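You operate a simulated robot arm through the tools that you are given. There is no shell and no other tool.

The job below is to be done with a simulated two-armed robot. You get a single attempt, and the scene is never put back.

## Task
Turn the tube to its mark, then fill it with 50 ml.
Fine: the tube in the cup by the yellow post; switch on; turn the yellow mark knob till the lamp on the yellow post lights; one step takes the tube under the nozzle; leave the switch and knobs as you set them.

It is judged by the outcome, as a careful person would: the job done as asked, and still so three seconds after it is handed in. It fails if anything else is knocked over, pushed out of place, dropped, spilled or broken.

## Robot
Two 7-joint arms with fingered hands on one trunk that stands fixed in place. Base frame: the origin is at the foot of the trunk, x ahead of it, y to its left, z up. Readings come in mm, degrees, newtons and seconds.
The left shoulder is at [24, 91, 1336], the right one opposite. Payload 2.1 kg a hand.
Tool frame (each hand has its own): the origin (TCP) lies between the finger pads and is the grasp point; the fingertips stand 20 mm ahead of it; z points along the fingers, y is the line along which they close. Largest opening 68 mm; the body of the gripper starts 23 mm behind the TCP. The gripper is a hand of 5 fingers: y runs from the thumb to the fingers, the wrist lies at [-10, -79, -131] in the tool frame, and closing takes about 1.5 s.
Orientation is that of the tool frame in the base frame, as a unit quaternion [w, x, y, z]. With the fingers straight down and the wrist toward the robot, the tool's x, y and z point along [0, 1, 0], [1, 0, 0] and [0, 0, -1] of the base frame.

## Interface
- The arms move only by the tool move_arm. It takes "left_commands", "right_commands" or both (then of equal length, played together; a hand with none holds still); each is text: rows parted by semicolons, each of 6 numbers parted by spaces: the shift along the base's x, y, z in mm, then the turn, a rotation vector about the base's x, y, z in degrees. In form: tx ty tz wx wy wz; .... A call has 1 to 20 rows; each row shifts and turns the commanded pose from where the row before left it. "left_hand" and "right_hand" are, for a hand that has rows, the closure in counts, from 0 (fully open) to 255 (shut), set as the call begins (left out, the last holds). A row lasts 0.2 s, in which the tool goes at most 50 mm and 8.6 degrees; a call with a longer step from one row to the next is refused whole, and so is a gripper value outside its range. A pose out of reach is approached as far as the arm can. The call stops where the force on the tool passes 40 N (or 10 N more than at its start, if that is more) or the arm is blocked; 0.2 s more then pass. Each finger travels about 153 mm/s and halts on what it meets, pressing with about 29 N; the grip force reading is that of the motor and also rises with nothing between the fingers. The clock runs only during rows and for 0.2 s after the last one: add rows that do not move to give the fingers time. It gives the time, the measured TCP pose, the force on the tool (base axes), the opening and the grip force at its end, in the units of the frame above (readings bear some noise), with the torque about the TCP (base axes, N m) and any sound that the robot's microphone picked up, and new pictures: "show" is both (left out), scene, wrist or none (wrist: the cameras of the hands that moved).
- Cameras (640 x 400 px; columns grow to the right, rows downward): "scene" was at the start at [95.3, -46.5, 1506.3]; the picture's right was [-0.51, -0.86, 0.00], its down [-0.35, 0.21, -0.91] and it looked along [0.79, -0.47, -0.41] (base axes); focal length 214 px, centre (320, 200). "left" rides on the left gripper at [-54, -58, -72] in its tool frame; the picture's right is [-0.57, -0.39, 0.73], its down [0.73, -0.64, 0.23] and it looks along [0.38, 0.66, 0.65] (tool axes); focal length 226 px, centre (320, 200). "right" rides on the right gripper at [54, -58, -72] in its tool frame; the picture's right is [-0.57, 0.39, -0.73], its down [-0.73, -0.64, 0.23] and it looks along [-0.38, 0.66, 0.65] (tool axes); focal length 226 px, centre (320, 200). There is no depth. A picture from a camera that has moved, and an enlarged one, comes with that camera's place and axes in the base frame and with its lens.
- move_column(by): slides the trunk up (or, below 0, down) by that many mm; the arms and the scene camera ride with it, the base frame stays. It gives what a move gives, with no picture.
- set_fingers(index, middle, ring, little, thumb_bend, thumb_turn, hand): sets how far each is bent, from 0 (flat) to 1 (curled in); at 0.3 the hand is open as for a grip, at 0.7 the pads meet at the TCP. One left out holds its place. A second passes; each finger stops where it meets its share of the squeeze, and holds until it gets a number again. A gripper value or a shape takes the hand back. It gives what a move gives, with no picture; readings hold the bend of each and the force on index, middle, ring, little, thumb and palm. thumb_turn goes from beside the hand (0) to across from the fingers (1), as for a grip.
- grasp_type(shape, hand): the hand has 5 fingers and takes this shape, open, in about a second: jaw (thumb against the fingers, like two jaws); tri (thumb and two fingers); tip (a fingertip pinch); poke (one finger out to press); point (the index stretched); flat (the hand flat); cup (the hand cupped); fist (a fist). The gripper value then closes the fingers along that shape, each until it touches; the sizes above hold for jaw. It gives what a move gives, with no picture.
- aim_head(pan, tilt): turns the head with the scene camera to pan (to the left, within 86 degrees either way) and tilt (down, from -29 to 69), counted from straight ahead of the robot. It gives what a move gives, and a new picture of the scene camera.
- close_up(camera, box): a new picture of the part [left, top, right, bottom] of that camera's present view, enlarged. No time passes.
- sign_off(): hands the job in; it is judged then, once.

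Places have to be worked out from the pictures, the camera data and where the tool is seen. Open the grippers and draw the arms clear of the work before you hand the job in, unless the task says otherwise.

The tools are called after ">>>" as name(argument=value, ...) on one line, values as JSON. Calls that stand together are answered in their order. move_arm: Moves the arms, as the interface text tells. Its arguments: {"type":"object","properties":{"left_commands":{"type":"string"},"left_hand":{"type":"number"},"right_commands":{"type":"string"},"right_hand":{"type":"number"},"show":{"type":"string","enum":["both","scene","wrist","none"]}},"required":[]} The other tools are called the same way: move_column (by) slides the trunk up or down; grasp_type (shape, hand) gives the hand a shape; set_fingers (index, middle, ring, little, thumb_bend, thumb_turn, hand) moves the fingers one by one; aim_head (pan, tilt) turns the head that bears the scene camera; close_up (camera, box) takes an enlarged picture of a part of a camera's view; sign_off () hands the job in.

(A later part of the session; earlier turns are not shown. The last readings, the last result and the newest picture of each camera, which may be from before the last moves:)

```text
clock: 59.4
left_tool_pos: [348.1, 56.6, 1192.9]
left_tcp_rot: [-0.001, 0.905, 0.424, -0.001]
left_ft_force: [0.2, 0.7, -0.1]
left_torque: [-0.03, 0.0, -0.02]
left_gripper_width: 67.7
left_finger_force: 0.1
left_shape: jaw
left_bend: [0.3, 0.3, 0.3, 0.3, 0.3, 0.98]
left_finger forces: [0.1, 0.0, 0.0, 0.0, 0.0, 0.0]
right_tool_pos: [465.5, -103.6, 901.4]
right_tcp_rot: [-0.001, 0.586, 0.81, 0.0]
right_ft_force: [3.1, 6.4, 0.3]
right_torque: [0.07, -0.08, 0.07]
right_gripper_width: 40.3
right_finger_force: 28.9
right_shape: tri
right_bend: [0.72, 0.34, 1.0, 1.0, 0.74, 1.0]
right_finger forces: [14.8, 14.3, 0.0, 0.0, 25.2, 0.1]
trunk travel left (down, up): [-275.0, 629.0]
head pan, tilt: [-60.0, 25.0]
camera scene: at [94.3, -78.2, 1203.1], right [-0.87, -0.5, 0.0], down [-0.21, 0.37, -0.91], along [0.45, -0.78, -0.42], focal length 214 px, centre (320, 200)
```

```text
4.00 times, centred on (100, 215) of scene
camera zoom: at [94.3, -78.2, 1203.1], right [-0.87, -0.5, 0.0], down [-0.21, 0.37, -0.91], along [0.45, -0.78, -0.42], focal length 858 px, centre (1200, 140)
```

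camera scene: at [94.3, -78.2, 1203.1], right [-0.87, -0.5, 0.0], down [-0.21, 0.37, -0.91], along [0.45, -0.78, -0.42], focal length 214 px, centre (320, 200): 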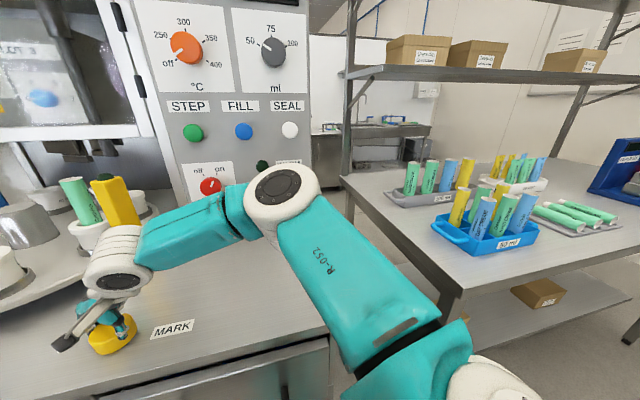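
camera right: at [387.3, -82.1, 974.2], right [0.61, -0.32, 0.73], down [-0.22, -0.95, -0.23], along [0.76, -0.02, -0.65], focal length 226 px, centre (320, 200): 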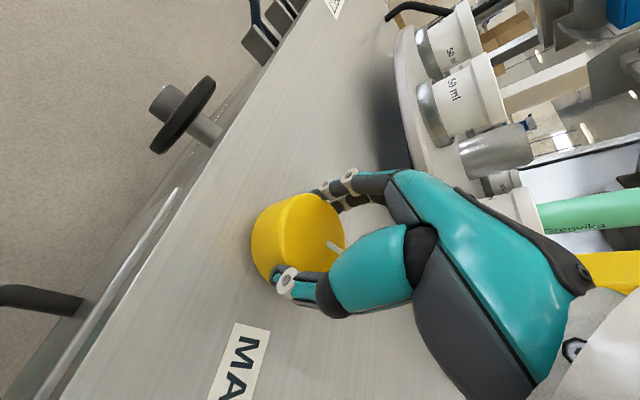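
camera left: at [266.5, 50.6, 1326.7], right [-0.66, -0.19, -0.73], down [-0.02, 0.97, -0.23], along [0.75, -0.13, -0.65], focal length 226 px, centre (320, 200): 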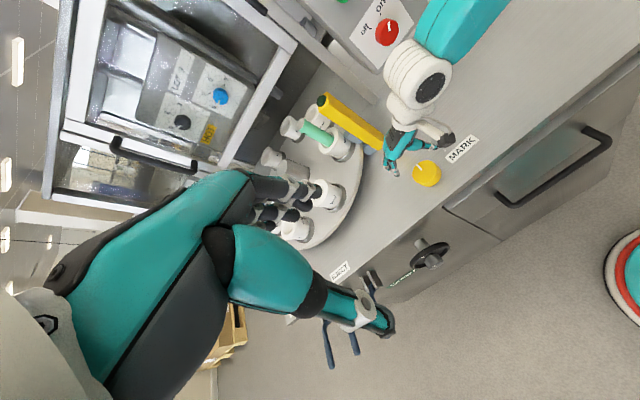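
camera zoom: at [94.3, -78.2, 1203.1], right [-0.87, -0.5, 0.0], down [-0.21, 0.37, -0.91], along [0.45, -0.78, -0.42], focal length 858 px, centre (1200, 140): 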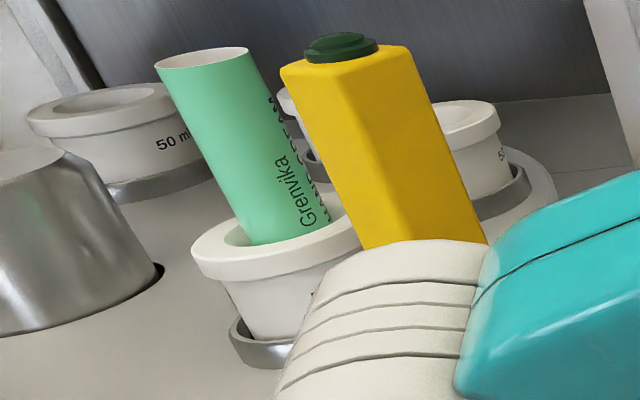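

The lying tube shows the mark: a dark rectangle near the open end. I zoom in more to estimate its angle relative to the text.

>>> close_up(camera="scene", box=[530, 205, 590, 240])

>>> close_up(camera="scene", box=[485, 150, 550, 200])

>>> close_up(camera="scene", box=[55, 170, 105, 230])

```text
10.67 times, centred on (560, 222) of scene
camera zoom: at [94.3, -78.2, 1203.1], right [-0.87, -0.5, 0.0], down [-0.21, 0.37, -0.91], along [0.45, -0.78, -0.42], focal length 2288 px, centre (-2240, -40)
```

zoom: 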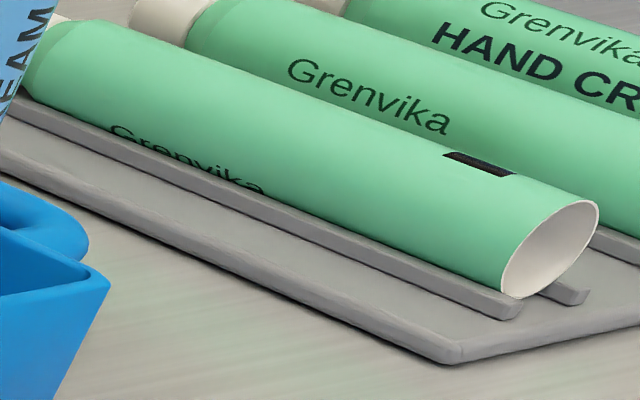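

```text
8.00 times, centred on (518, 175) of scene
camera zoom: at [94.3, -78.2, 1203.1], right [-0.87, -0.5, 0.0], down [-0.21, 0.37, -0.91], along [0.45, -0.78, -0.42], focal length 1716 px, centre (-1260, 400)
```

zoom: 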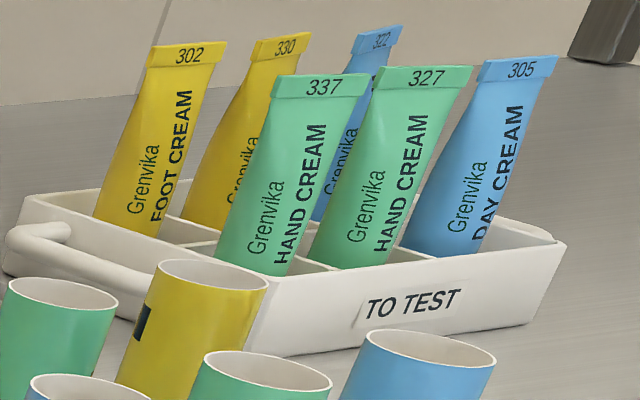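

```text
6.67 times, centred on (80, 200) of scene
camera zoom: at [94.3, -78.2, 1203.1], right [-0.87, -0.5, 0.0], down [-0.21, 0.37, -0.91], along [0.45, -0.78, -0.42], focal length 1430 px, centre (1920, 200)
```

zoom: 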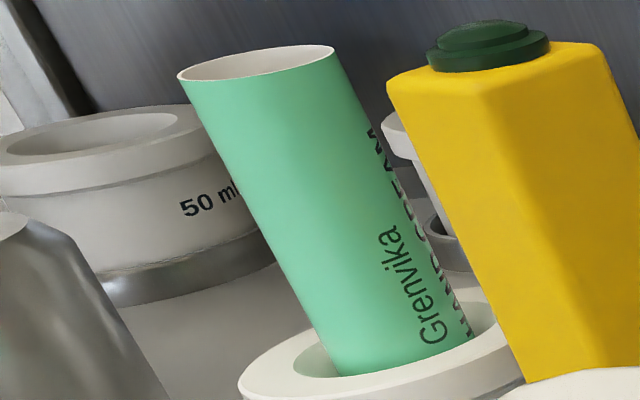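

The mark appears about 120–145° to the left of "Grenvika", so on our tube it now faces away to the far left, and the sensor sits front-right; turning counter-clockwise about 120–145° should be the short way. I release, lift, and yaw the hand to -50° to regrasp for counter-clockwise turning.

>>> move_arm(right_commands="0 0 0 0 0 0;0 0 0 0 0 0;0 0 0 0 0 0;0 0 0 0 0 0;0 0 0 0 0 0;0 0 10 0 0 0;0 0 10 0 0 0;0 0 10 0 0 0;0 0 10 0 0 0;0 0 0 0 0 -8.5;0 0 0 0 0 -8.5;0 0 0 0 0 -8.5;0 0 0 0 0 -8.5;0 0 0 0 0 -8.5;0 0 0 0 0 -8.5;0 0 0 0 0 -8.5;0 0 0 0 0 -8.5;0 0 0 0 0 0", right_hand=0, show="wrist")

>>> aim_head(pan=-22, tilt=22)

>>> close_up(camera="right", box=[100, 120, 420, 350])

>>> close_up(camera="scene", box=[240, 150, 340, 320])

```text
clock: 63.2
left_tool_pos: [347.7, 55.4, 1194.0]
left_tcp_rot: [0.0, 0.906, 0.424, 0.0]
left_ft_force: [0.0, 0.1, 0.3]
left_torque: [-0.01, 0.01, -0.04]
left_gripper_width: 67.6
left_finger_force: 0.1
left_shape: jaw
left_bend: [0.3, 0.3, 0.3, 0.3, 0.3, 0.98]
left_finger forces: [0.1, 0.0, 0.1, 0.1, 0.1, 0.0]
right_tool_pos: [425.7, -148.3, 943.0]
right_tcp_rot: [-0.001, 0.94, 0.342, 0.001]
right_ft_force: [-0.4, 0.3, 0.4]
right_torque: [0.01, -0.04, -0.02]
right_gripper_width: 67.9
right_finger_force: 0.1
right_shape: tri
right_bend: [0.3, 0.3, 0.99, 0.99, 0.3, 0.98]
right_finger forces: [0.1, 0.0, 0.0, 0.0, 0.1, 0.0]
right hand out of reach, approached as far as the arm can: row 12, 13, 14, 15, 16, 17
trunk travel left (down, up): [-275.0, 629.0]
head pan, tilt: [-60.0, 25.0]
camera right: at [429.4, -67.3, 1016.6], right [-0.19, -0.66, 0.73], down [-0.97, 0.02, -0.23], along [0.14, -0.75, -0.65], focal length 226 px, centre (320, 200)
```

right: 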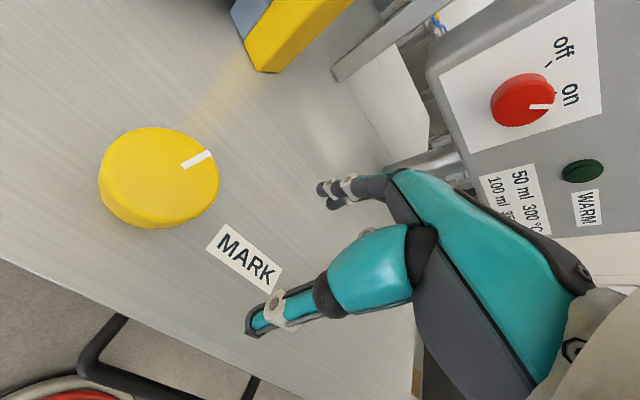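

```text
clock: 64.2
left_tool_pos: [346.5, 56.2, 1192.6]
left_tcp_rot: [0.0, 0.905, 0.424, -0.001]
left_ft_force: [-0.4, -0.4, -0.1]
left_torque: [-0.02, 0.04, 0.0]
left_gripper_width: 67.6
left_finger_force: 0.0
left_shape: jaw
left_bend: [0.3, 0.3, 0.3, 0.3, 0.3, 0.98]
left_finger forces: [0.0, 0.0, 0.1, 0.0, 0.0, 0.0]
right_tool_pos: [425.7, -147.9, 945.4]
right_tcp_rot: [-0.001, 0.939, 0.343, 0.0]
right_ft_force: [0.3, 0.8, -0.5]
right_torque: [-0.04, 0.0, 0.03]
right_gripper_width: 67.5
right_finger_force: 0.0
right_shape: tri
right_bend: [0.3, 0.3, 0.99, 0.99, 0.3, 0.98]
right_finger forces: [0.0, 0.0, 0.0, 0.1, 0.0, 0.0]
trunk travel left (down, up): [-275.0, 629.0]
head pan, tilt: [-22.0, 22.0]
camera scene: at [133.9, -34.0, 1207.9], right [-0.38, -0.93, 0.0], down [-0.35, 0.14, -0.93], along [0.86, -0.35, -0.38], focal length 214 px, centre (320, 200)
```

scene: 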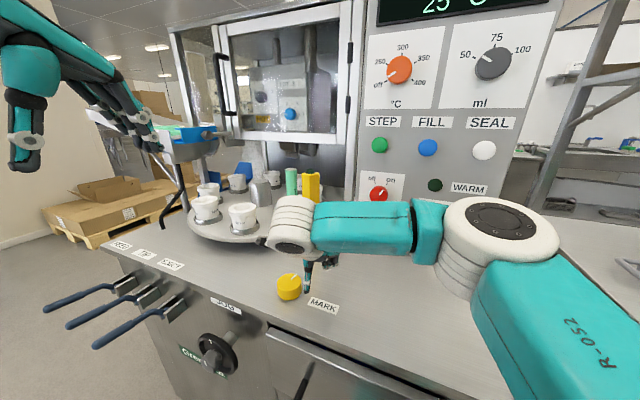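

```text
1.74 times, centred on (260, 235) of right
camera zoom: at [429.4, -67.2, 1016.6], right [-0.18, -0.66, 0.73], down [-0.97, 0.02, -0.23], along [0.14, -0.75, -0.65], focal length 393 px, centre (424, 139)
```

zoom: 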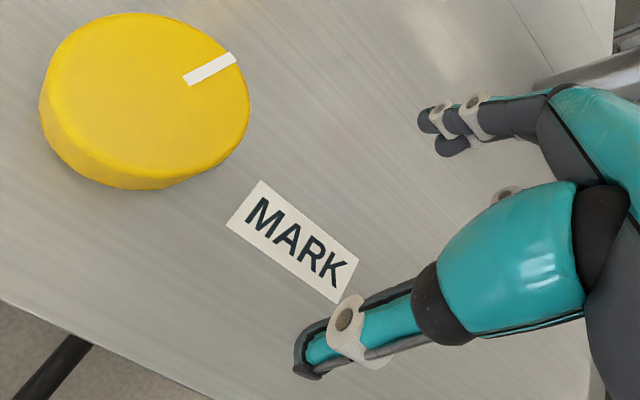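

```text
2.35 times, centred on (290, 235) of scene
camera zoom: at [133.9, -34.0, 1207.9], right [-0.38, -0.93, 0.0], down [-0.35, 0.14, -0.93], along [0.86, -0.35, -0.38], focal length 505 px, centre (391, 118)
```

zoom: 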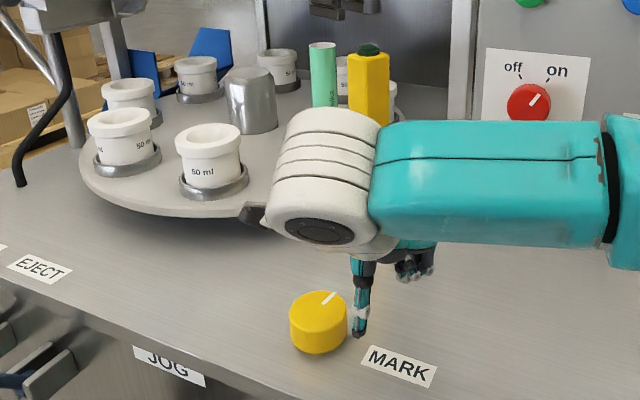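

Yaw -50° is out of reach over the knob, so the usable yaw is roughly 0° to 35°; I will ratchet the knob counter-clockwise in several short strokes. I return over the knob at yaw about 3°.

>>> move_arm(right_commands="6 7 0 0 0 7.6;6 7 0 0 0 7.6;6 7 0 0 0 7.6;6 7 0 0 0 7.6;6 7 0 0 0 7.6;5 6 0 0 0 7.6;4 3.5 0 0 0 7.6;0 0 0 0 0 0", show="wrist")

>>> close_up(camera="right", box=[100, 120, 420, 350])

```text
clock: 66.0
left_tool_pos: [346.3, 56.1, 1193.4]
left_tcp_rot: [0.0, 0.906, 0.424, -0.001]
left_ft_force: [0.5, -0.3, -0.1]
left_torque: [0.04, -0.06, 0.02]
left_gripper_width: 67.5
left_finger_force: 0.0
left_shape: jaw
left_bend: [0.3, 0.3, 0.3, 0.3, 0.3, 0.98]
left_finger forces: [0.1, 0.1, 0.0, 0.1, 0.1, 0.0]
right_tool_pos: [465.3, -102.7, 945.1]
right_tcp_rot: [-0.002, 0.686, 0.727, 0.0]
right_ft_force: [-1.3, -1.0, -0.3]
right_torque: [-0.02, 0.03, 0.0]
right_gripper_width: 67.5
right_finger_force: 0.0
right_shape: tri
right_bend: [0.3, 0.3, 0.99, 0.99, 0.3, 0.98]
right_finger forces: [0.1, 0.0, 0.0, 0.0, 0.0, 0.0]
trunk travel left (down, up): [-275.0, 629.0]
head pan, tilt: [-22.0, 22.0]
camera right: at [403.1, -51.2, 1016.5], right [0.42, -0.54, 0.73], down [-0.6, -0.77, -0.23], along [0.68, -0.34, -0.65], focal length 226 px, centre (320, 200)
```

right: 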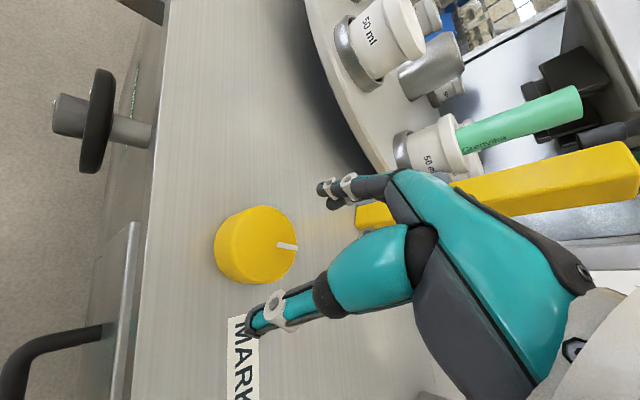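

```text
1.74 times, centred on (260, 235) of right
camera zoom: at [403.1, -51.2, 1016.5], right [0.42, -0.54, 0.73], down [-0.6, -0.77, -0.23], along [0.68, -0.34, -0.65], focal length 393 px, centre (424, 139)
```

zoom: 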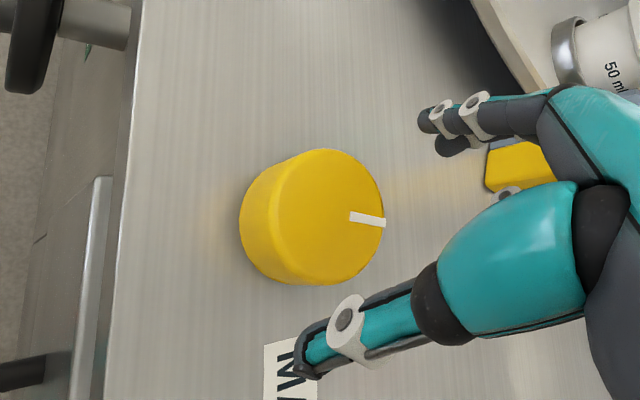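

Reached at yaw about 3°, centred. I descend around the knob.

>>> move_arm(right_commands="-0.1 -0.2 -11 0 0 0;-0.1 -0.2 -11 0 0 0;-0.1 -0.2 -11 0 0 0;-0.1 -0.2 -10 0 0 0;0 0 0 0 0 0", show="wrist")

```text
clock: 67.2
left_tool_pos: [345.5, 56.9, 1192.1]
left_tcp_rot: [0.0, 0.905, 0.424, -0.001]
left_ft_force: [-0.2, -0.5, 0.9]
left_torque: [0.01, -0.02, -0.01]
left_gripper_width: 67.7
left_finger_force: 0.1
left_shape: jaw
left_bend: [0.3, 0.3, 0.3, 0.3, 0.3, 0.98]
left_finger forces: [0.0, 0.0, 0.0, 0.0, 0.0, 0.1]
right_tool_pos: [463.6, -105.0, 900.9]
right_tcp_rot: [-0.001, 0.686, 0.728, 0.0]
right_ft_force: [0.1, -0.1, 0.1]
right_torque: [0.03, 0.03, -0.01]
right_gripper_width: 67.7
right_finger_force: 0.1
right_shape: tri
right_bend: [0.3, 0.3, 0.99, 0.99, 0.3, 0.98]
right_finger forces: [0.2, 0.1, 0.0, 0.0, 0.1, 0.0]
trunk travel left (down, up): [-275.0, 629.0]
head pan, tilt: [-22.0, 22.0]
camera right: at [401.8, -52.7, 973.9], right [0.42, -0.54, 0.73], down [-0.6, -0.77, -0.23], along [0.68, -0.34, -0.65], focal length 226 px, centre (320, 200)
```

right: 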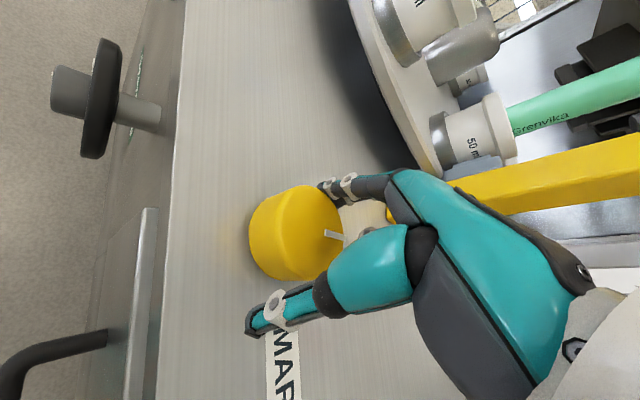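

No contact. I close the grip and turn 32° counter-clockwise in one stroke.

>>> move_arm(right_commands="0 0 0 0 0 0;0 0 0 0 0 0;0 0 0 0 0 0;0 0 0 0 0 0;0 0 0 0 0 0;0 0 0 0 0 0;0 0 0 0 0 0;0 0 0 0 0 0;0 0 0 0 0 4;0 0 0 0 0 4;0 0 0 0 0 4;0 0 0 0 0 4;0 0 0 0 0 4;0 0 0 0 0 4;0 0 0 0 0 4;0 0 0 0 0 4", right_hand=255, show="wrist")

>>> close_up(camera="scene", box=[260, 150, 340, 250])

>>> close_up(camera="left", box=[240, 60, 440, 200])

```text
clock: 70.6
left_tool_pos: [346.8, 54.0, 1193.8]
left_tcp_rot: [-0.001, 0.906, 0.424, 0.0]
left_ft_force: [-0.4, 0.0, 1.1]
left_torque: [0.0, -0.01, -0.02]
left_gripper_width: 67.6
left_finger_force: 0.0
left_shape: jaw
left_bend: [0.3, 0.3, 0.3, 0.3, 0.3, 0.98]
left_finger forces: [0.0, 0.1, 0.1, 0.0, 0.0, 0.0]
right_tool_pos: [464.9, -104.7, 902.0]
right_tcp_rot: [-0.002, 0.459, 0.889, 0.0]
right_ft_force: [0.2, -6.1, 0.9]
right_torque: [0.01, -0.09, -0.08]
right_gripper_width: 41.2
right_finger_force: 29.2
right_shape: tri
right_bend: [0.28, 0.34, 1.0, 1.0, 0.74, 1.0]
right_finger forces: [10.7, 12.4, 0.1, 0.0, 27.7, 0.0]
trunk travel left (down, up): [-275.0, 629.0]
head pan, tilt: [-22.0, 22.0]
camera right: at [385.1, -93.4, 973.6], right [0.64, -0.24, 0.73], down [-0.1, -0.97, -0.23], along [0.76, 0.08, -0.65], focal length 226 px, centre (320, 200)
```

right: 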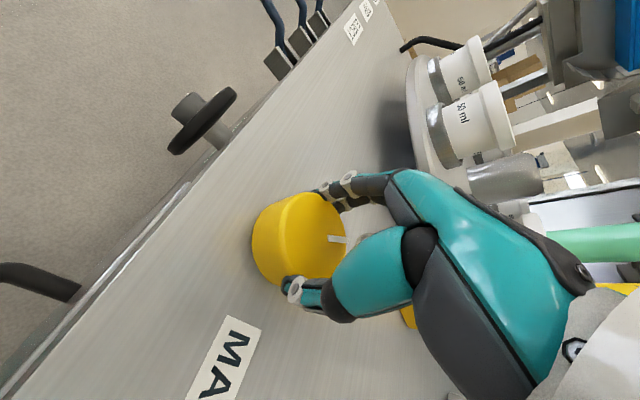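

```text
4.00 times, centred on (300, 200) of scene
camera zoom: at [133.8, -34.8, 1207.8], right [-0.37, -0.93, 0.0], down [-0.35, 0.14, -0.93], along [0.86, -0.35, -0.38], focal length 858 px, centre (400, 200)
```

zoom: 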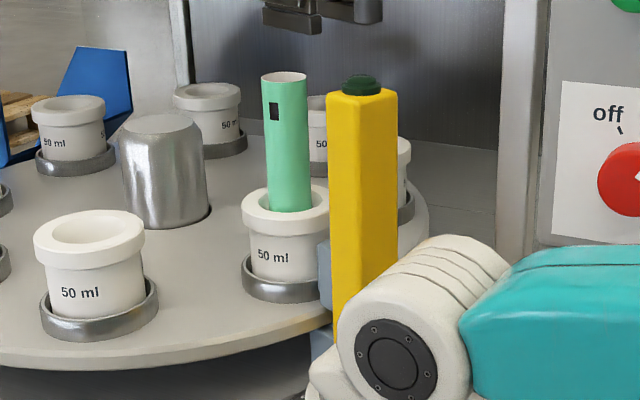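

```text
2.86 times, centred on (340, 130) of left
camera zoom: at [266.5, 49.7, 1266.6], right [-0.66, -0.19, -0.73], down [-0.02, 0.97, -0.23], along [0.75, -0.13, -0.65], focal length 646 px, centre (263, 400)
```

zoom: 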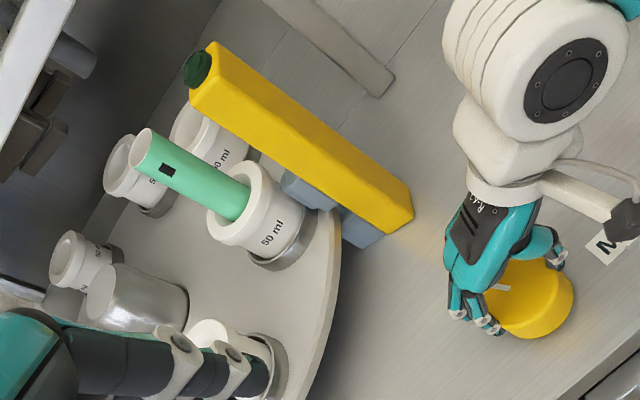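

The mark has come into view on the tube's left-front, about 73° short of the sensor direction. I open, swing the hand back 33° around the knob, and stroke again.

>>> move_arm(right_commands="0 0 0 0 0 0;0 0 0 0 0 0;0 0 0 0 0 0;0 0 0 0 0 0;0 0 0 0 0 0;0 0 0 0 0 -6.6;0 0 0 0 0 -6.6;0 0 0 0 0 -6.6;0 0 0 0 0 -6.6;0 0 0 0 0 -6.6;0 0 0 0 0 0", right_hand=0, show="wrist")

>>> close_up(camera="scene", box=[260, 150, 340, 250])

```text
clock: 73.0
left_tool_pos: [345.9, 55.6, 1193.4]
left_tcp_rot: [0.0, 0.906, 0.424, 0.0]
left_ft_force: [0.4, 0.1, 0.0]
left_torque: [0.0, 0.01, -0.03]
left_gripper_width: 67.6
left_finger_force: 0.0
left_shape: jaw
left_bend: [0.3, 0.3, 0.3, 0.3, 0.3, 0.98]
left_finger forces: [0.0, 0.1, 0.0, 0.0, 0.0, 0.1]
right_tool_pos: [463.6, -104.3, 901.8]
right_tcp_rot: [-0.001, 0.693, 0.721, 0.001]
right_ft_force: [-0.1, 0.4, -0.3]
right_torque: [-0.01, 0.02, -0.02]
right_gripper_width: 67.6
right_finger_force: 0.0
right_shape: tri
right_bend: [0.3, 0.3, 0.99, 0.99, 0.3, 0.98]
right_finger forces: [0.0, 0.0, 0.0, 0.0, 0.1, 0.1]
trunk travel left (down, up): [-275.0, 629.0]
head pan, tilt: [-22.0, 22.0]
camera right: at [402.5, -52.3, 974.3], right [0.41, -0.55, 0.73], down [-0.61, -0.76, -0.23], along [0.68, -0.35, -0.65], focal length 226 px, centre (320, 200)
```

right: 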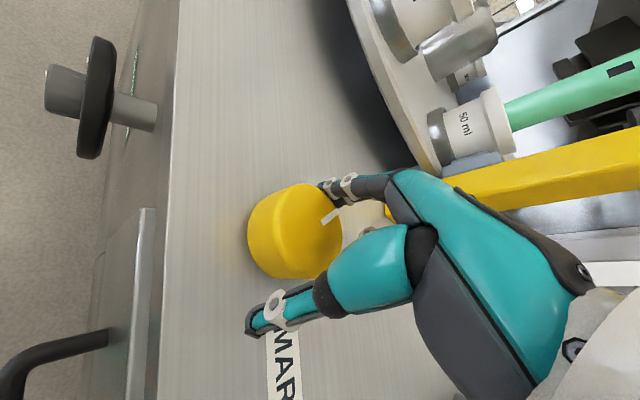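

```text
4.00 times, centred on (300, 200) of scene
camera zoom: at [133.9, -34.0, 1207.9], right [-0.37, -0.93, 0.0], down [-0.35, 0.14, -0.93], along [0.86, -0.35, -0.37], focal length 858 px, centre (400, 200)
```

zoom: 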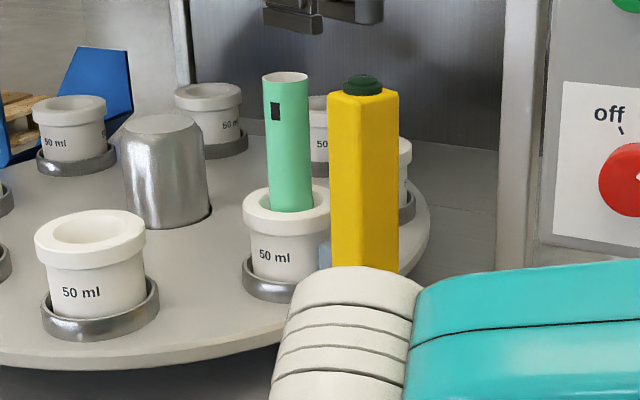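

The knob stayed put. Second stroke: close and turn 34° counter-clockwise.

>>> move_arm(right_commands="0 0 0 0 0 0;0 0 0 0 0 0;0 0 0 0 0 0;0 0 0 0 0 0;0 0 0 0 0 0;0 0 0 0 0 0;0 0 0 0 0 0;0 0 0 0 0 0;0 0 0 0 0 4.25;0 0 0 0 0 4.25;0 0 0 0 0 4.25;0 0 0 0 0 4.25;0 0 0 0 0 4.25;0 0 0 0 0 4.25;0 0 0 0 0 4.25;0 0 0 0 0 4.25", right_hand=255, show="none")

>>> close_up(camera="scene", box=[260, 150, 340, 250])

>>> close_up(camera="left", box=[240, 60, 440, 200])

```text
clock: 76.4
left_tool_pos: [346.2, 53.3, 1192.7]
left_tcp_rot: [-0.001, 0.906, 0.424, 0.0]
left_ft_force: [1.0, 0.3, -0.5]
left_torque: [0.04, -0.02, 0.01]
left_gripper_width: 67.4
left_finger_force: 0.1
left_shape: jaw
left_bend: [0.3, 0.3, 0.3, 0.3, 0.3, 0.98]
left_finger forces: [0.1, 0.0, 0.0, 0.0, 0.1, 0.0]
right_tool_pos: [464.9, -105.1, 903.0]
right_tcp_rot: [0.0, 0.451, 0.892, 0.0]
right_ft_force: [0.5, -7.6, 1.2]
right_torque: [0.06, -0.15, -0.07]
right_gripper_width: 40.8
right_finger_force: 28.7
right_shape: tri
right_bend: [0.29, 0.34, 1.0, 1.0, 0.74, 1.0]
right_finger forces: [11.0, 12.3, 0.0, 0.0, 27.8, 0.1]
trunk travel left (down, up): [-275.0, 629.0]
head pan, tilt: [-22.0, 22.0]
```

```text
4.00 times, centred on (300, 200) of scene
camera zoom: at [134.0, -35.0, 1207.8], right [-0.37, -0.93, 0.0], down [-0.35, 0.14, -0.93], along [0.86, -0.35, -0.38], focal length 858 px, centre (400, 200)
```

zoom: 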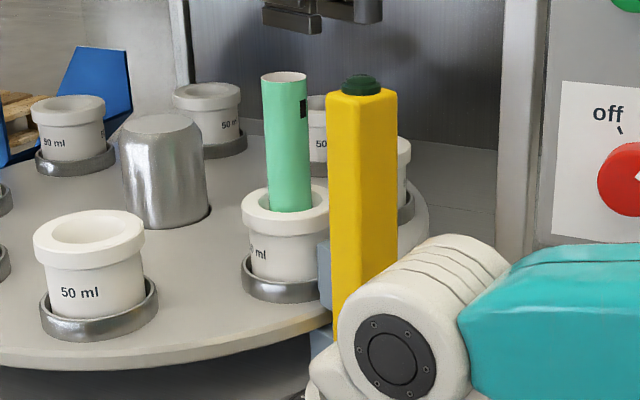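

```text
2.86 times, centred on (340, 130) of left
camera zoom: at [266.6, 49.5, 1266.6], right [-0.66, -0.19, -0.73], down [-0.02, 0.97, -0.23], along [0.75, -0.13, -0.65], focal length 646 px, centre (263, 400)
```

zoom: 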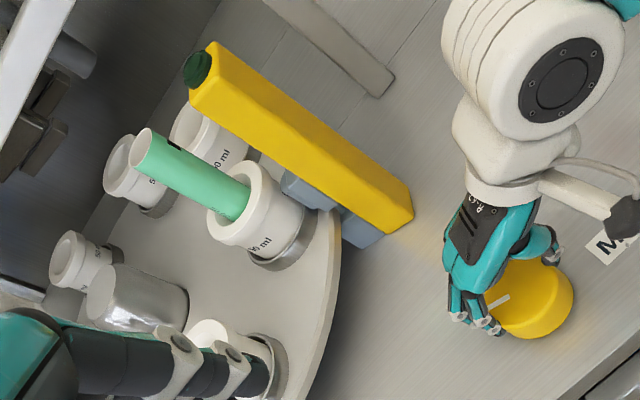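

The mark moved about 83° for a 34° knob turn (so the ratio is about 2.5:1) and now faces slightly past the sensor direction; the lamp is still dark. I wait a moment, then turn back clockwise in small steps while watching the lamp.

>>> move_arm(right_commands="0 0 0 0 0 0;0 0 0 0 0 0", show="none")

>>> close_up(camera="scene", box=[275, 155, 325, 225])

>>> move_arm(right_commands="0 0 0 0 0 -2", show="none")

>>> close_up(camera="scene", box=[275, 155, 325, 225])

```text
clock: 77.0
left_tool_pos: [346.9, 55.5, 1193.6]
left_tcp_rot: [0.0, 0.905, 0.424, 0.0]
left_ft_force: [1.1, -1.1, -0.6]
left_torque: [0.0, -0.01, 0.0]
left_gripper_width: 67.4
left_finger_force: 0.0
left_shape: jaw
left_bend: [0.3, 0.3, 0.3, 0.3, 0.3, 0.98]
left_finger forces: [0.1, 0.1, 0.1, 0.1, 0.0, 0.0]
right_tool_pos: [464.5, -105.9, 902.6]
right_tcp_rot: [-0.001, 0.452, 0.892, 0.0]
right_ft_force: [2.1, -7.3, 0.2]
right_torque: [0.12, -0.18, -0.08]
right_gripper_width: 40.8
right_finger_force: 28.9
right_shape: tri
right_bend: [0.29, 0.34, 1.0, 1.0, 0.74, 1.0]
right_finger forces: [11.1, 12.3, 0.0, 0.0, 27.8, 0.0]
trunk travel left (down, up): [-275.0, 629.0]
head pan, tilt: [-22.0, 22.0]
```

```text
5.71 times, centred on (300, 190) of scene
camera zoom: at [134.0, -35.0, 1207.8], right [-0.37, -0.93, 0.0], down [-0.35, 0.14, -0.93], along [0.86, -0.35, -0.38], focal length 1226 px, centre (434, 257)
```

zoom: 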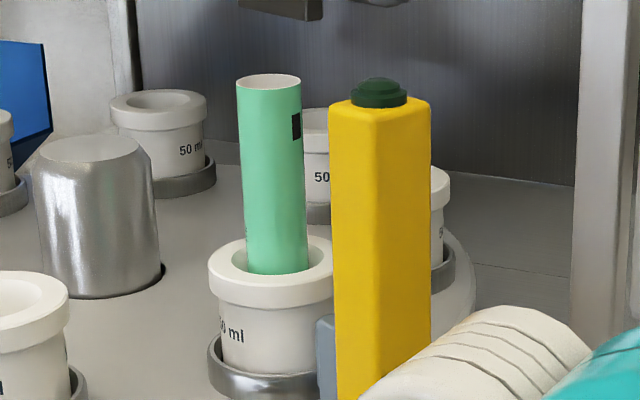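

```text
clock: 77.4
left_tool_pos: [346.5, 55.0, 1194.1]
left_tcp_rot: [0.0, 0.906, 0.424, 0.0]
left_ft_force: [0.0, 0.0, -0.1]
left_torque: [0.0, -0.04, -0.01]
left_gripper_width: 67.4
left_finger_force: 0.0
left_shape: jaw
left_bend: [0.3, 0.3, 0.3, 0.3, 0.3, 0.98]
left_finger forces: [0.0, 0.0, 0.0, 0.0, 0.1, 0.0]
right_tool_pos: [464.3, -105.0, 902.0]
right_tcp_rot: [-0.002, 0.468, 0.884, -0.001]
right_ft_force: [1.8, -6.4, -1.0]
right_torque: [0.15, -0.14, -0.03]
right_gripper_width: 40.4
right_finger_force: 28.9
right_shape: tri
right_bend: [0.29, 0.34, 1.0, 1.0, 0.74, 1.0]
right_finger forces: [11.2, 12.6, 0.0, 0.0, 27.2, 0.1]
trunk travel left (down, up): [-275.0, 629.0]
head pan, tilt: [-22.0, 22.0]
```

```text
5.71 times, centred on (300, 190) of scene
camera zoom: at [134.1, -34.8, 1207.8], right [-0.37, -0.93, 0.0], down [-0.35, 0.14, -0.93], along [0.86, -0.35, -0.38], focal length 1226 px, centre (434, 257)
```

zoom: 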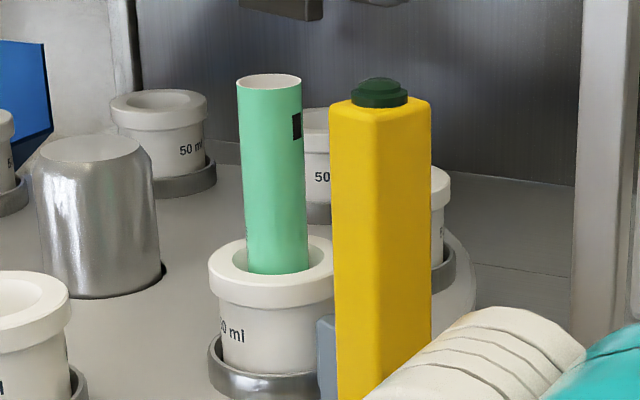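

Barely moved so far (some slack). I continue clockwise in 2.5° steps with a look after each.

>>> move_arm(right_commands="0 0 0 0 0 -2.5", show="none")

>>> close_up(camera="scene", box=[275, 155, 325, 225])

>>> move_arm(right_commands="0 0 0 0 0 -2.5", show="none")

>>> close_up(camera="scene", box=[275, 155, 325, 225])

```text
clock: 77.8
left_tool_pos: [347.0, 54.0, 1192.8]
left_tcp_rot: [-0.001, 0.906, 0.424, 0.0]
left_ft_force: [0.4, -0.1, 0.5]
left_torque: [0.01, -0.02, 0.0]
left_gripper_width: 67.6
left_finger_force: 0.0
left_shape: jaw
left_bend: [0.3, 0.3, 0.3, 0.3, 0.3, 0.98]
left_finger forces: [0.0, 0.0, 0.0, 0.0, 0.0, 0.1]
right_tool_pos: [463.9, -104.7, 901.4]
right_tcp_rot: [-0.001, 0.487, 0.874, -0.001]
right_ft_force: [2.2, -4.6, -1.4]
right_torque: [0.14, -0.16, -0.04]
right_gripper_width: 40.4
right_finger_force: 28.8
right_shape: tri
right_bend: [0.29, 0.34, 1.0, 1.0, 0.74, 1.0]
right_finger forces: [11.5, 13.0, 0.0, 0.0, 26.2, 0.0]
trunk travel left (down, up): [-275.0, 629.0]
head pan, tilt: [-22.0, 22.0]
```

```text
5.71 times, centred on (300, 190) of scene
camera zoom: at [134.2, -34.5, 1207.8], right [-0.37, -0.93, 0.0], down [-0.35, 0.14, -0.93], along [0.86, -0.35, -0.38], focal length 1226 px, centre (434, 257)
```

zoom: 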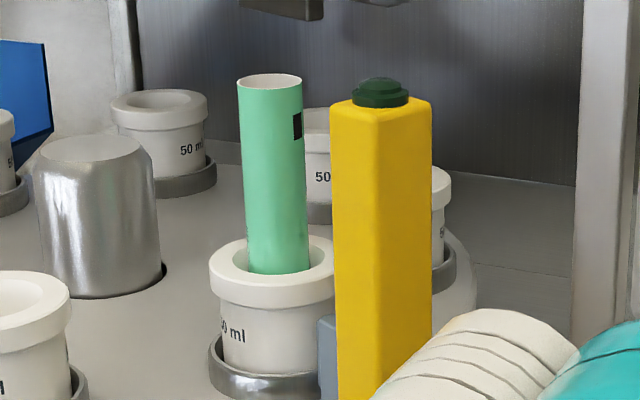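

```text
clock: 78.2
left_tool_pos: [346.8, 54.4, 1192.6]
left_tcp_rot: [-0.001, 0.906, 0.424, 0.0]
left_ft_force: [-0.1, 0.4, 0.3]
left_torque: [0.02, 0.01, 0.02]
left_gripper_width: 67.6
left_finger_force: 0.0
left_shape: jaw
left_bend: [0.3, 0.3, 0.3, 0.3, 0.3, 0.98]
left_finger forces: [0.0, 0.0, 0.0, 0.0, 0.0, 0.1]
right_tool_pos: [464.7, -104.2, 902.6]
right_tcp_rot: [-0.001, 0.505, 0.863, 0.0]
right_ft_force: [1.7, -2.6, -1.0]
right_torque: [0.12, -0.16, -0.01]
right_gripper_width: 40.3
right_finger_force: 29.4
right_shape: tri
right_bend: [0.29, 0.34, 1.0, 1.0, 0.74, 1.0]
right_finger forces: [11.9, 13.3, 0.1, 0.1, 25.9, 0.0]
trunk travel left (down, up): [-275.0, 629.0]
head pan, tilt: [-22.0, 22.0]
```

```text
5.71 times, centred on (300, 190) of scene
camera zoom: at [134.1, -34.4, 1207.8], right [-0.37, -0.93, 0.0], down [-0.35, 0.14, -0.93], along [0.86, -0.35, -0.38], focal length 1226 px, centre (434, 257)
```

zoom: 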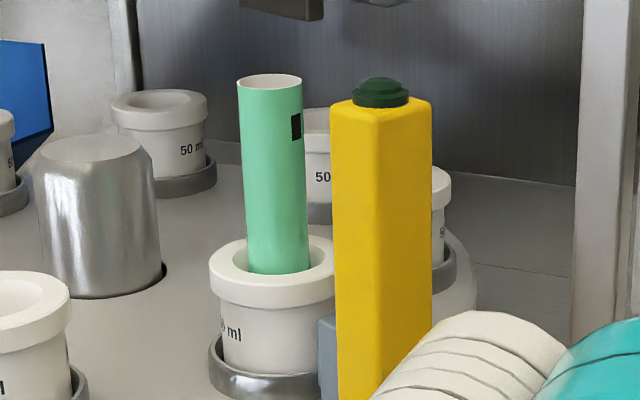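

The mark is starting to move back toward the sensor. I continue with more 2.5° clockwise steps.

>>> move_arm(right_commands="0 0 0 0 0 -2.5", show="none")

>>> close_up(camera="scene", box=[275, 155, 325, 225])

>>> move_arm(right_commands="0 0 0 0 0 -2.5", show="none")

>>> close_up(camera="scene", box=[275, 155, 325, 225])

```text
clock: 78.6
left_tool_pos: [347.5, 53.9, 1192.8]
left_tcp_rot: [-0.001, 0.905, 0.425, 0.0]
left_ft_force: [-0.2, 1.1, 0.2]
left_torque: [-0.02, 0.05, 0.01]
left_gripper_width: 67.7
left_finger_force: 0.0
left_shape: jaw
left_bend: [0.3, 0.3, 0.3, 0.3, 0.3, 0.98]
left_finger forces: [0.0, 0.1, 0.0, 0.0, 0.1, 0.0]
right_tool_pos: [464.7, -102.9, 901.6]
right_tcp_rot: [-0.002, 0.524, 0.852, -0.001]
right_ft_force: [1.8, -2.8, -1.2]
right_torque: [0.16, -0.19, -0.01]
right_gripper_width: 40.5
right_finger_force: 29.0
right_shape: tri
right_bend: [0.29, 0.34, 1.0, 1.0, 0.74, 1.0]
right_finger forces: [12.4, 13.5, 0.0, 0.1, 25.3, 0.0]
trunk travel left (down, up): [-275.0, 629.0]
head pan, tilt: [-22.0, 22.0]
```

```text
5.71 times, centred on (300, 190) of scene
camera zoom: at [134.2, -34.3, 1207.8], right [-0.37, -0.93, 0.0], down [-0.35, 0.14, -0.93], along [0.86, -0.35, -0.38], focal length 1226 px, centre (434, 257)
```

zoom: 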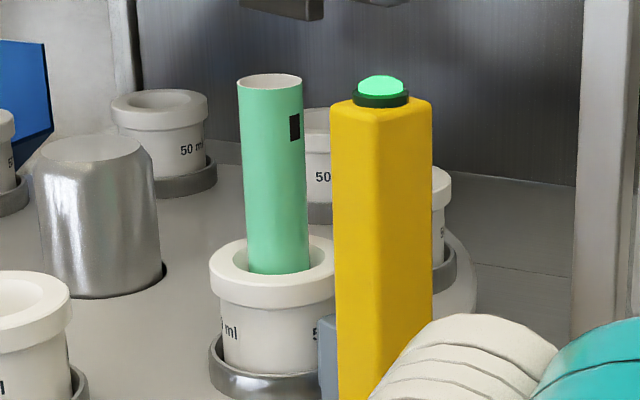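

```text
clock: 79.0
left_tool_pos: [347.7, 54.6, 1193.2]
left_tcp_rot: [-0.001, 0.906, 0.424, -0.001]
left_ft_force: [0.1, 0.0, 0.3]
left_torque: [0.01, 0.05, 0.0]
left_gripper_width: 67.8
left_finger_force: 0.0
left_shape: jaw
left_bend: [0.3, 0.3, 0.3, 0.3, 0.3, 0.98]
left_finger forces: [0.0, 0.0, 0.1, 0.0, 0.0, 0.1]
right_tool_pos: [465.3, -103.5, 900.7]
right_tcp_rot: [-0.001, 0.542, 0.84, -0.001]
right_ft_force: [2.8, 0.2, -1.5]
right_torque: [0.16, -0.23, 0.03]
right_gripper_width: 40.5
right_finger_force: 29.6
right_shape: tri
right_bend: [0.29, 0.34, 1.0, 1.0, 0.74, 1.0]
right_finger forces: [13.2, 13.9, 0.0, 0.0, 24.5, 0.0]
trunk travel left (down, up): [-275.0, 629.0]
head pan, tilt: [-22.0, 22.0]
```

```text
5.71 times, centred on (300, 190) of scene
camera zoom: at [134.3, -34.1, 1207.8], right [-0.37, -0.93, 0.0], down [-0.35, 0.14, -0.93], along [0.86, -0.35, -0.38], focal length 1226 px, centre (434, 257)
```

zoom: 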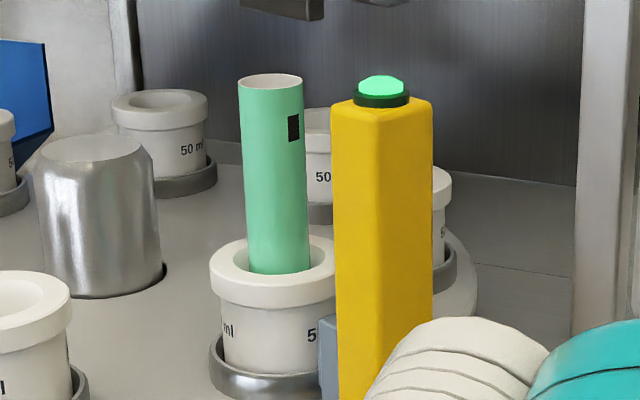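

The post lamp is lit. I go one small step further to be sure I'm well inside the lit range rather than at its edge.

>>> move_arm(right_commands="0 0 0 0 0 -2", show="none")

>>> close_up(camera="scene", box=[275, 155, 325, 225])

```text
clock: 79.4
left_tool_pos: [346.7, 55.4, 1193.4]
left_tcp_rot: [-0.001, 0.905, 0.425, -0.001]
left_ft_force: [0.0, -0.1, -0.7]
left_torque: [0.01, -0.03, -0.01]
left_gripper_width: 68.1
left_finger_force: 0.0
left_shape: jaw
left_bend: [0.3, 0.3, 0.3, 0.3, 0.3, 0.98]
left_finger forces: [0.1, 0.0, 0.0, 0.1, 0.0, 0.1]
right_tool_pos: [466.0, -104.7, 900.8]
right_tcp_rot: [-0.001, 0.557, 0.831, -0.001]
right_ft_force: [4.1, 0.1, -0.5]
right_torque: [0.16, -0.25, 0.01]
right_gripper_width: 40.5
right_finger_force: 29.3
right_shape: tri
right_bend: [0.29, 0.34, 1.0, 1.0, 0.74, 1.0]
right_finger forces: [13.5, 14.1, 0.0, 0.0, 24.1, 0.0]
trunk travel left (down, up): [-275.0, 629.0]
head pan, tilt: [-22.0, 22.0]
```

```text
5.71 times, centred on (300, 190) of scene
camera zoom: at [134.4, -34.0, 1207.8], right [-0.37, -0.93, 0.0], down [-0.35, 0.14, -0.93], along [0.86, -0.35, -0.38], focal length 1226 px, centre (434, 257)
```

zoom: 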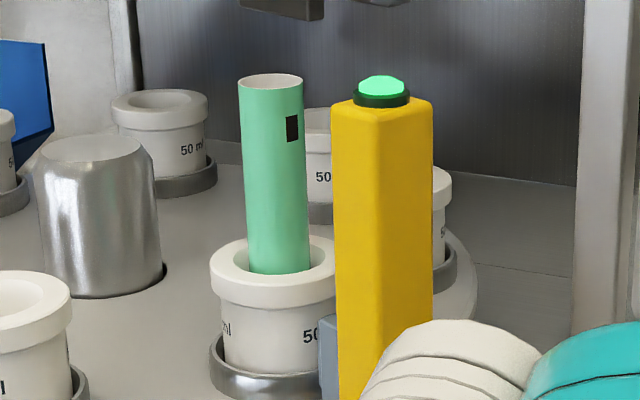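

Still lit. One more small step to locate the lit range better.

>>> move_arm(right_commands="0 0 0 0 0 -2", show="none")

>>> close_up(camera="scene", box=[275, 155, 325, 225])

```text
clock: 79.8
left_tool_pos: [346.8, 55.9, 1192.3]
left_tcp_rot: [0.0, 0.906, 0.424, 0.0]
left_ft_force: [0.0, 0.3, 0.3]
left_torque: [0.02, 0.01, 0.0]
left_gripper_width: 67.6
left_finger_force: 0.0
left_shape: jaw
left_bend: [0.3, 0.3, 0.3, 0.3, 0.3, 0.98]
left_finger forces: [0.0, 0.0, 0.1, 0.0, 0.1, 0.1]
right_tool_pos: [463.6, -106.1, 902.2]
right_tcp_rot: [-0.001, 0.571, 0.821, -0.001]
right_ft_force: [4.3, 1.1, 0.6]
right_torque: [0.18, -0.24, 0.05]
right_gripper_width: 40.5
right_finger_force: 29.2
right_shape: tri
right_bend: [0.29, 0.34, 1.0, 1.0, 0.75, 1.0]
right_finger forces: [13.8, 14.6, 0.1, 0.1, 23.5, 0.0]
trunk travel left (down, up): [-275.0, 629.0]
head pan, tilt: [-22.0, 22.0]
```

```text
5.71 times, centred on (300, 190) of scene
camera zoom: at [134.5, -33.9, 1207.8], right [-0.37, -0.93, 0.0], down [-0.35, 0.14, -0.93], along [0.86, -0.35, -0.38], focal length 1226 px, centre (434, 257)
```

zoom: 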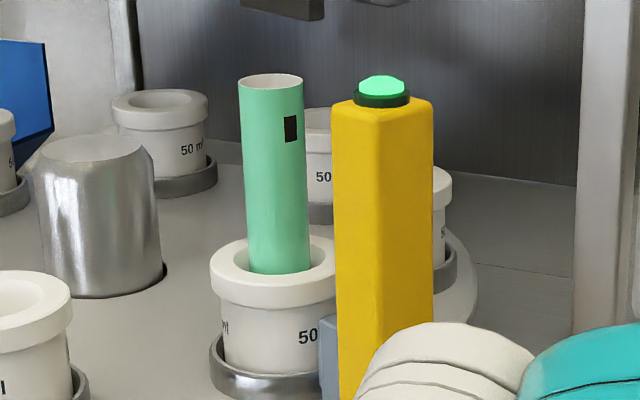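

The lamp is still lit and the mark now faces just about the computed sensor direction, so this is near the middle. I open the fingers without moving and check the lamp stays on.

>>> move_arm(right_commands="0 0 0 0 0 0;0 0 0 0 0 0;0 0 0 0 0 0;0 0 0 0 0 0;0 0 0 0 0 0;0 0 0 0 0 0", right_hand=0, show="wrist")

>>> close_up(camera="scene", box=[275, 155, 325, 225])

```text
clock: 81.2
left_tool_pos: [347.2, 55.5, 1192.4]
left_tcp_rot: [0.0, 0.906, 0.424, 0.0]
left_ft_force: [0.7, -0.3, -0.3]
left_torque: [0.01, -0.03, 0.02]
left_gripper_width: 67.6
left_finger_force: 0.1
left_shape: jaw
left_bend: [0.3, 0.3, 0.3, 0.3, 0.3, 0.98]
left_finger forces: [0.0, 0.0, 0.0, 0.0, 0.0, 0.0]
right_tool_pos: [464.5, -104.2, 901.4]
right_tcp_rot: [-0.001, 0.572, 0.821, 0.0]
right_ft_force: [0.1, -0.9, 0.0]
right_torque: [0.0, -0.02, 0.04]
right_gripper_width: 67.8
right_finger_force: 0.2
right_shape: tri
right_bend: [0.3, 0.3, 0.99, 0.99, 0.3, 0.98]
right_finger forces: [0.0, 0.0, 0.0, 0.0, 0.0, 0.0]
trunk travel left (down, up): [-275.0, 629.0]
head pan, tilt: [-22.0, 22.0]
camera right: at [390.5, -72.3, 973.9], right [0.56, -0.4, 0.73], down [-0.35, -0.91, -0.23], along [0.75, -0.12, -0.65], focal length 226 px, centre (320, 200)
```

right: 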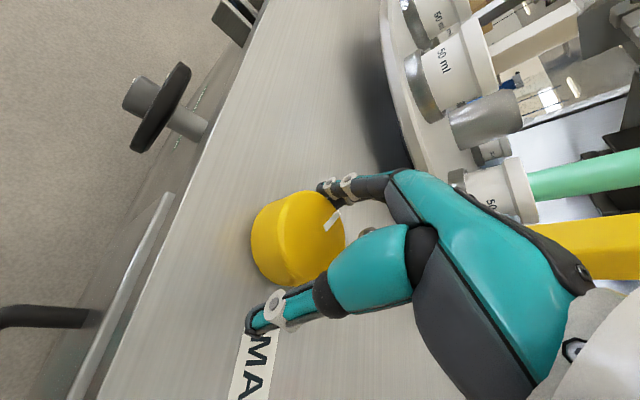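

```text
5.71 times, centred on (300, 190) of scene
camera zoom: at [133.9, -34.0, 1207.9], right [-0.37, -0.93, 0.0], down [-0.35, 0.14, -0.93], along [0.86, -0.35, -0.37], focal length 1226 px, centre (434, 257)
```

zoom: 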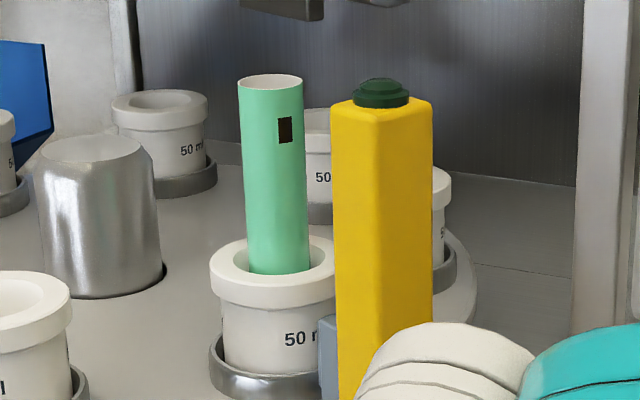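

On releasing, the knob crept a little further clockwise and the lamp went out (mark about 14° past). I re-close the grip and look before nudging it counter-clockwise, since releases after counter-clockwise strokes left the tube unmoved.

>>> move_arm(right_commands="0 0 0 0 0 0;0 0 0 0 0 0;0 0 0 0 0 0;0 0 0 0 0 0;0 0 0 0 0 0;0 0 0 0 0 0;0 0 0 0 0 0;0 0 0 0 0 0", right_hand=255, show="wrist")

>>> close_up(camera="scene", box=[275, 155, 325, 225])

>>> close_up(camera="right", box=[220, 160, 380, 340])

```text
clock: 83.0
left_tool_pos: [346.7, 56.2, 1192.8]
left_tcp_rot: [0.0, 0.905, 0.425, 0.0]
left_ft_force: [-1.2, -0.4, -0.7]
left_torque: [-0.03, -0.02, 0.0]
left_gripper_width: 67.7
left_finger_force: 0.1
left_shape: jaw
left_bend: [0.3, 0.3, 0.3, 0.3, 0.3, 0.98]
left_finger forces: [0.0, 0.0, 0.1, 0.0, 0.0, 0.0]
right_tool_pos: [464.2, -104.2, 901.0]
right_tcp_rot: [-0.001, 0.572, 0.82, 0.0]
right_ft_force: [-0.7, 0.6, -0.2]
right_torque: [0.03, -0.01, 0.07]
right_gripper_width: 40.6
right_finger_force: 29.2
right_shape: tri
right_bend: [0.27, 0.34, 1.0, 1.0, 0.74, 1.0]
right_finger forces: [12.9, 12.9, 0.0, 0.1, 25.8, 0.0]
trunk travel left (down, up): [-275.0, 629.0]
head pan, tilt: [-22.0, 22.0]
camera right: at [390.5, -72.1, 973.9], right [0.56, -0.4, 0.73], down [-0.35, -0.91, -0.23], along [0.75, -0.12, -0.65], focal length 226 px, centre (320, 200)
```

right: 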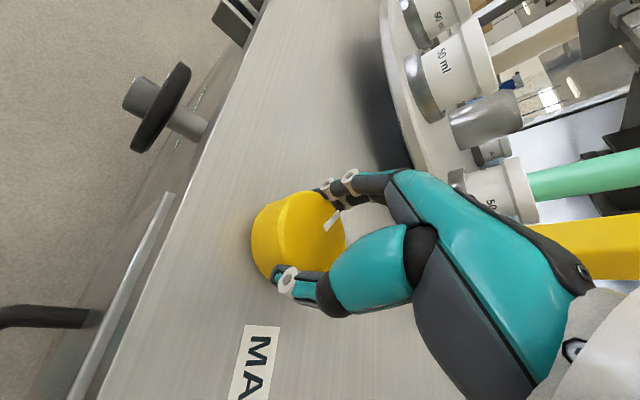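

```text
5.71 times, centred on (300, 190) of scene
camera zoom: at [133.9, -33.8, 1207.9], right [-0.37, -0.93, 0.0], down [-0.35, 0.14, -0.93], along [0.86, -0.35, -0.37], focal length 1226 px, centre (434, 257)
```

zoom: 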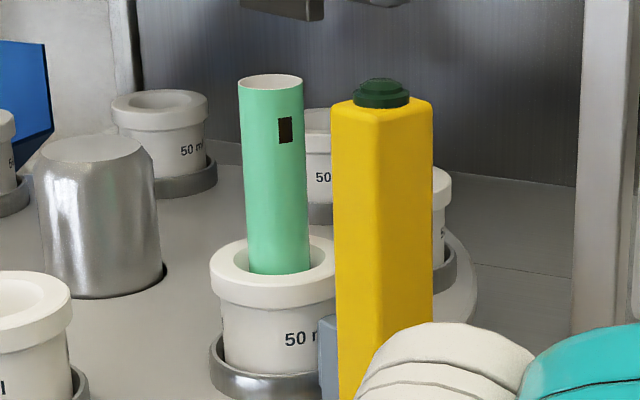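

```text
2.22 times, centred on (300, 250) of right
camera zoom: at [390.5, -72.1, 973.9], right [0.56, -0.4, 0.73], down [-0.35, -0.91, -0.23], along [0.75, -0.12, -0.65], focal length 502 px, centre (364, 89)
```

zoom: 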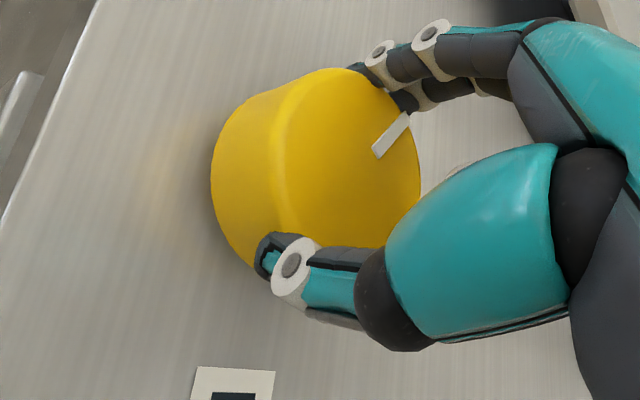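

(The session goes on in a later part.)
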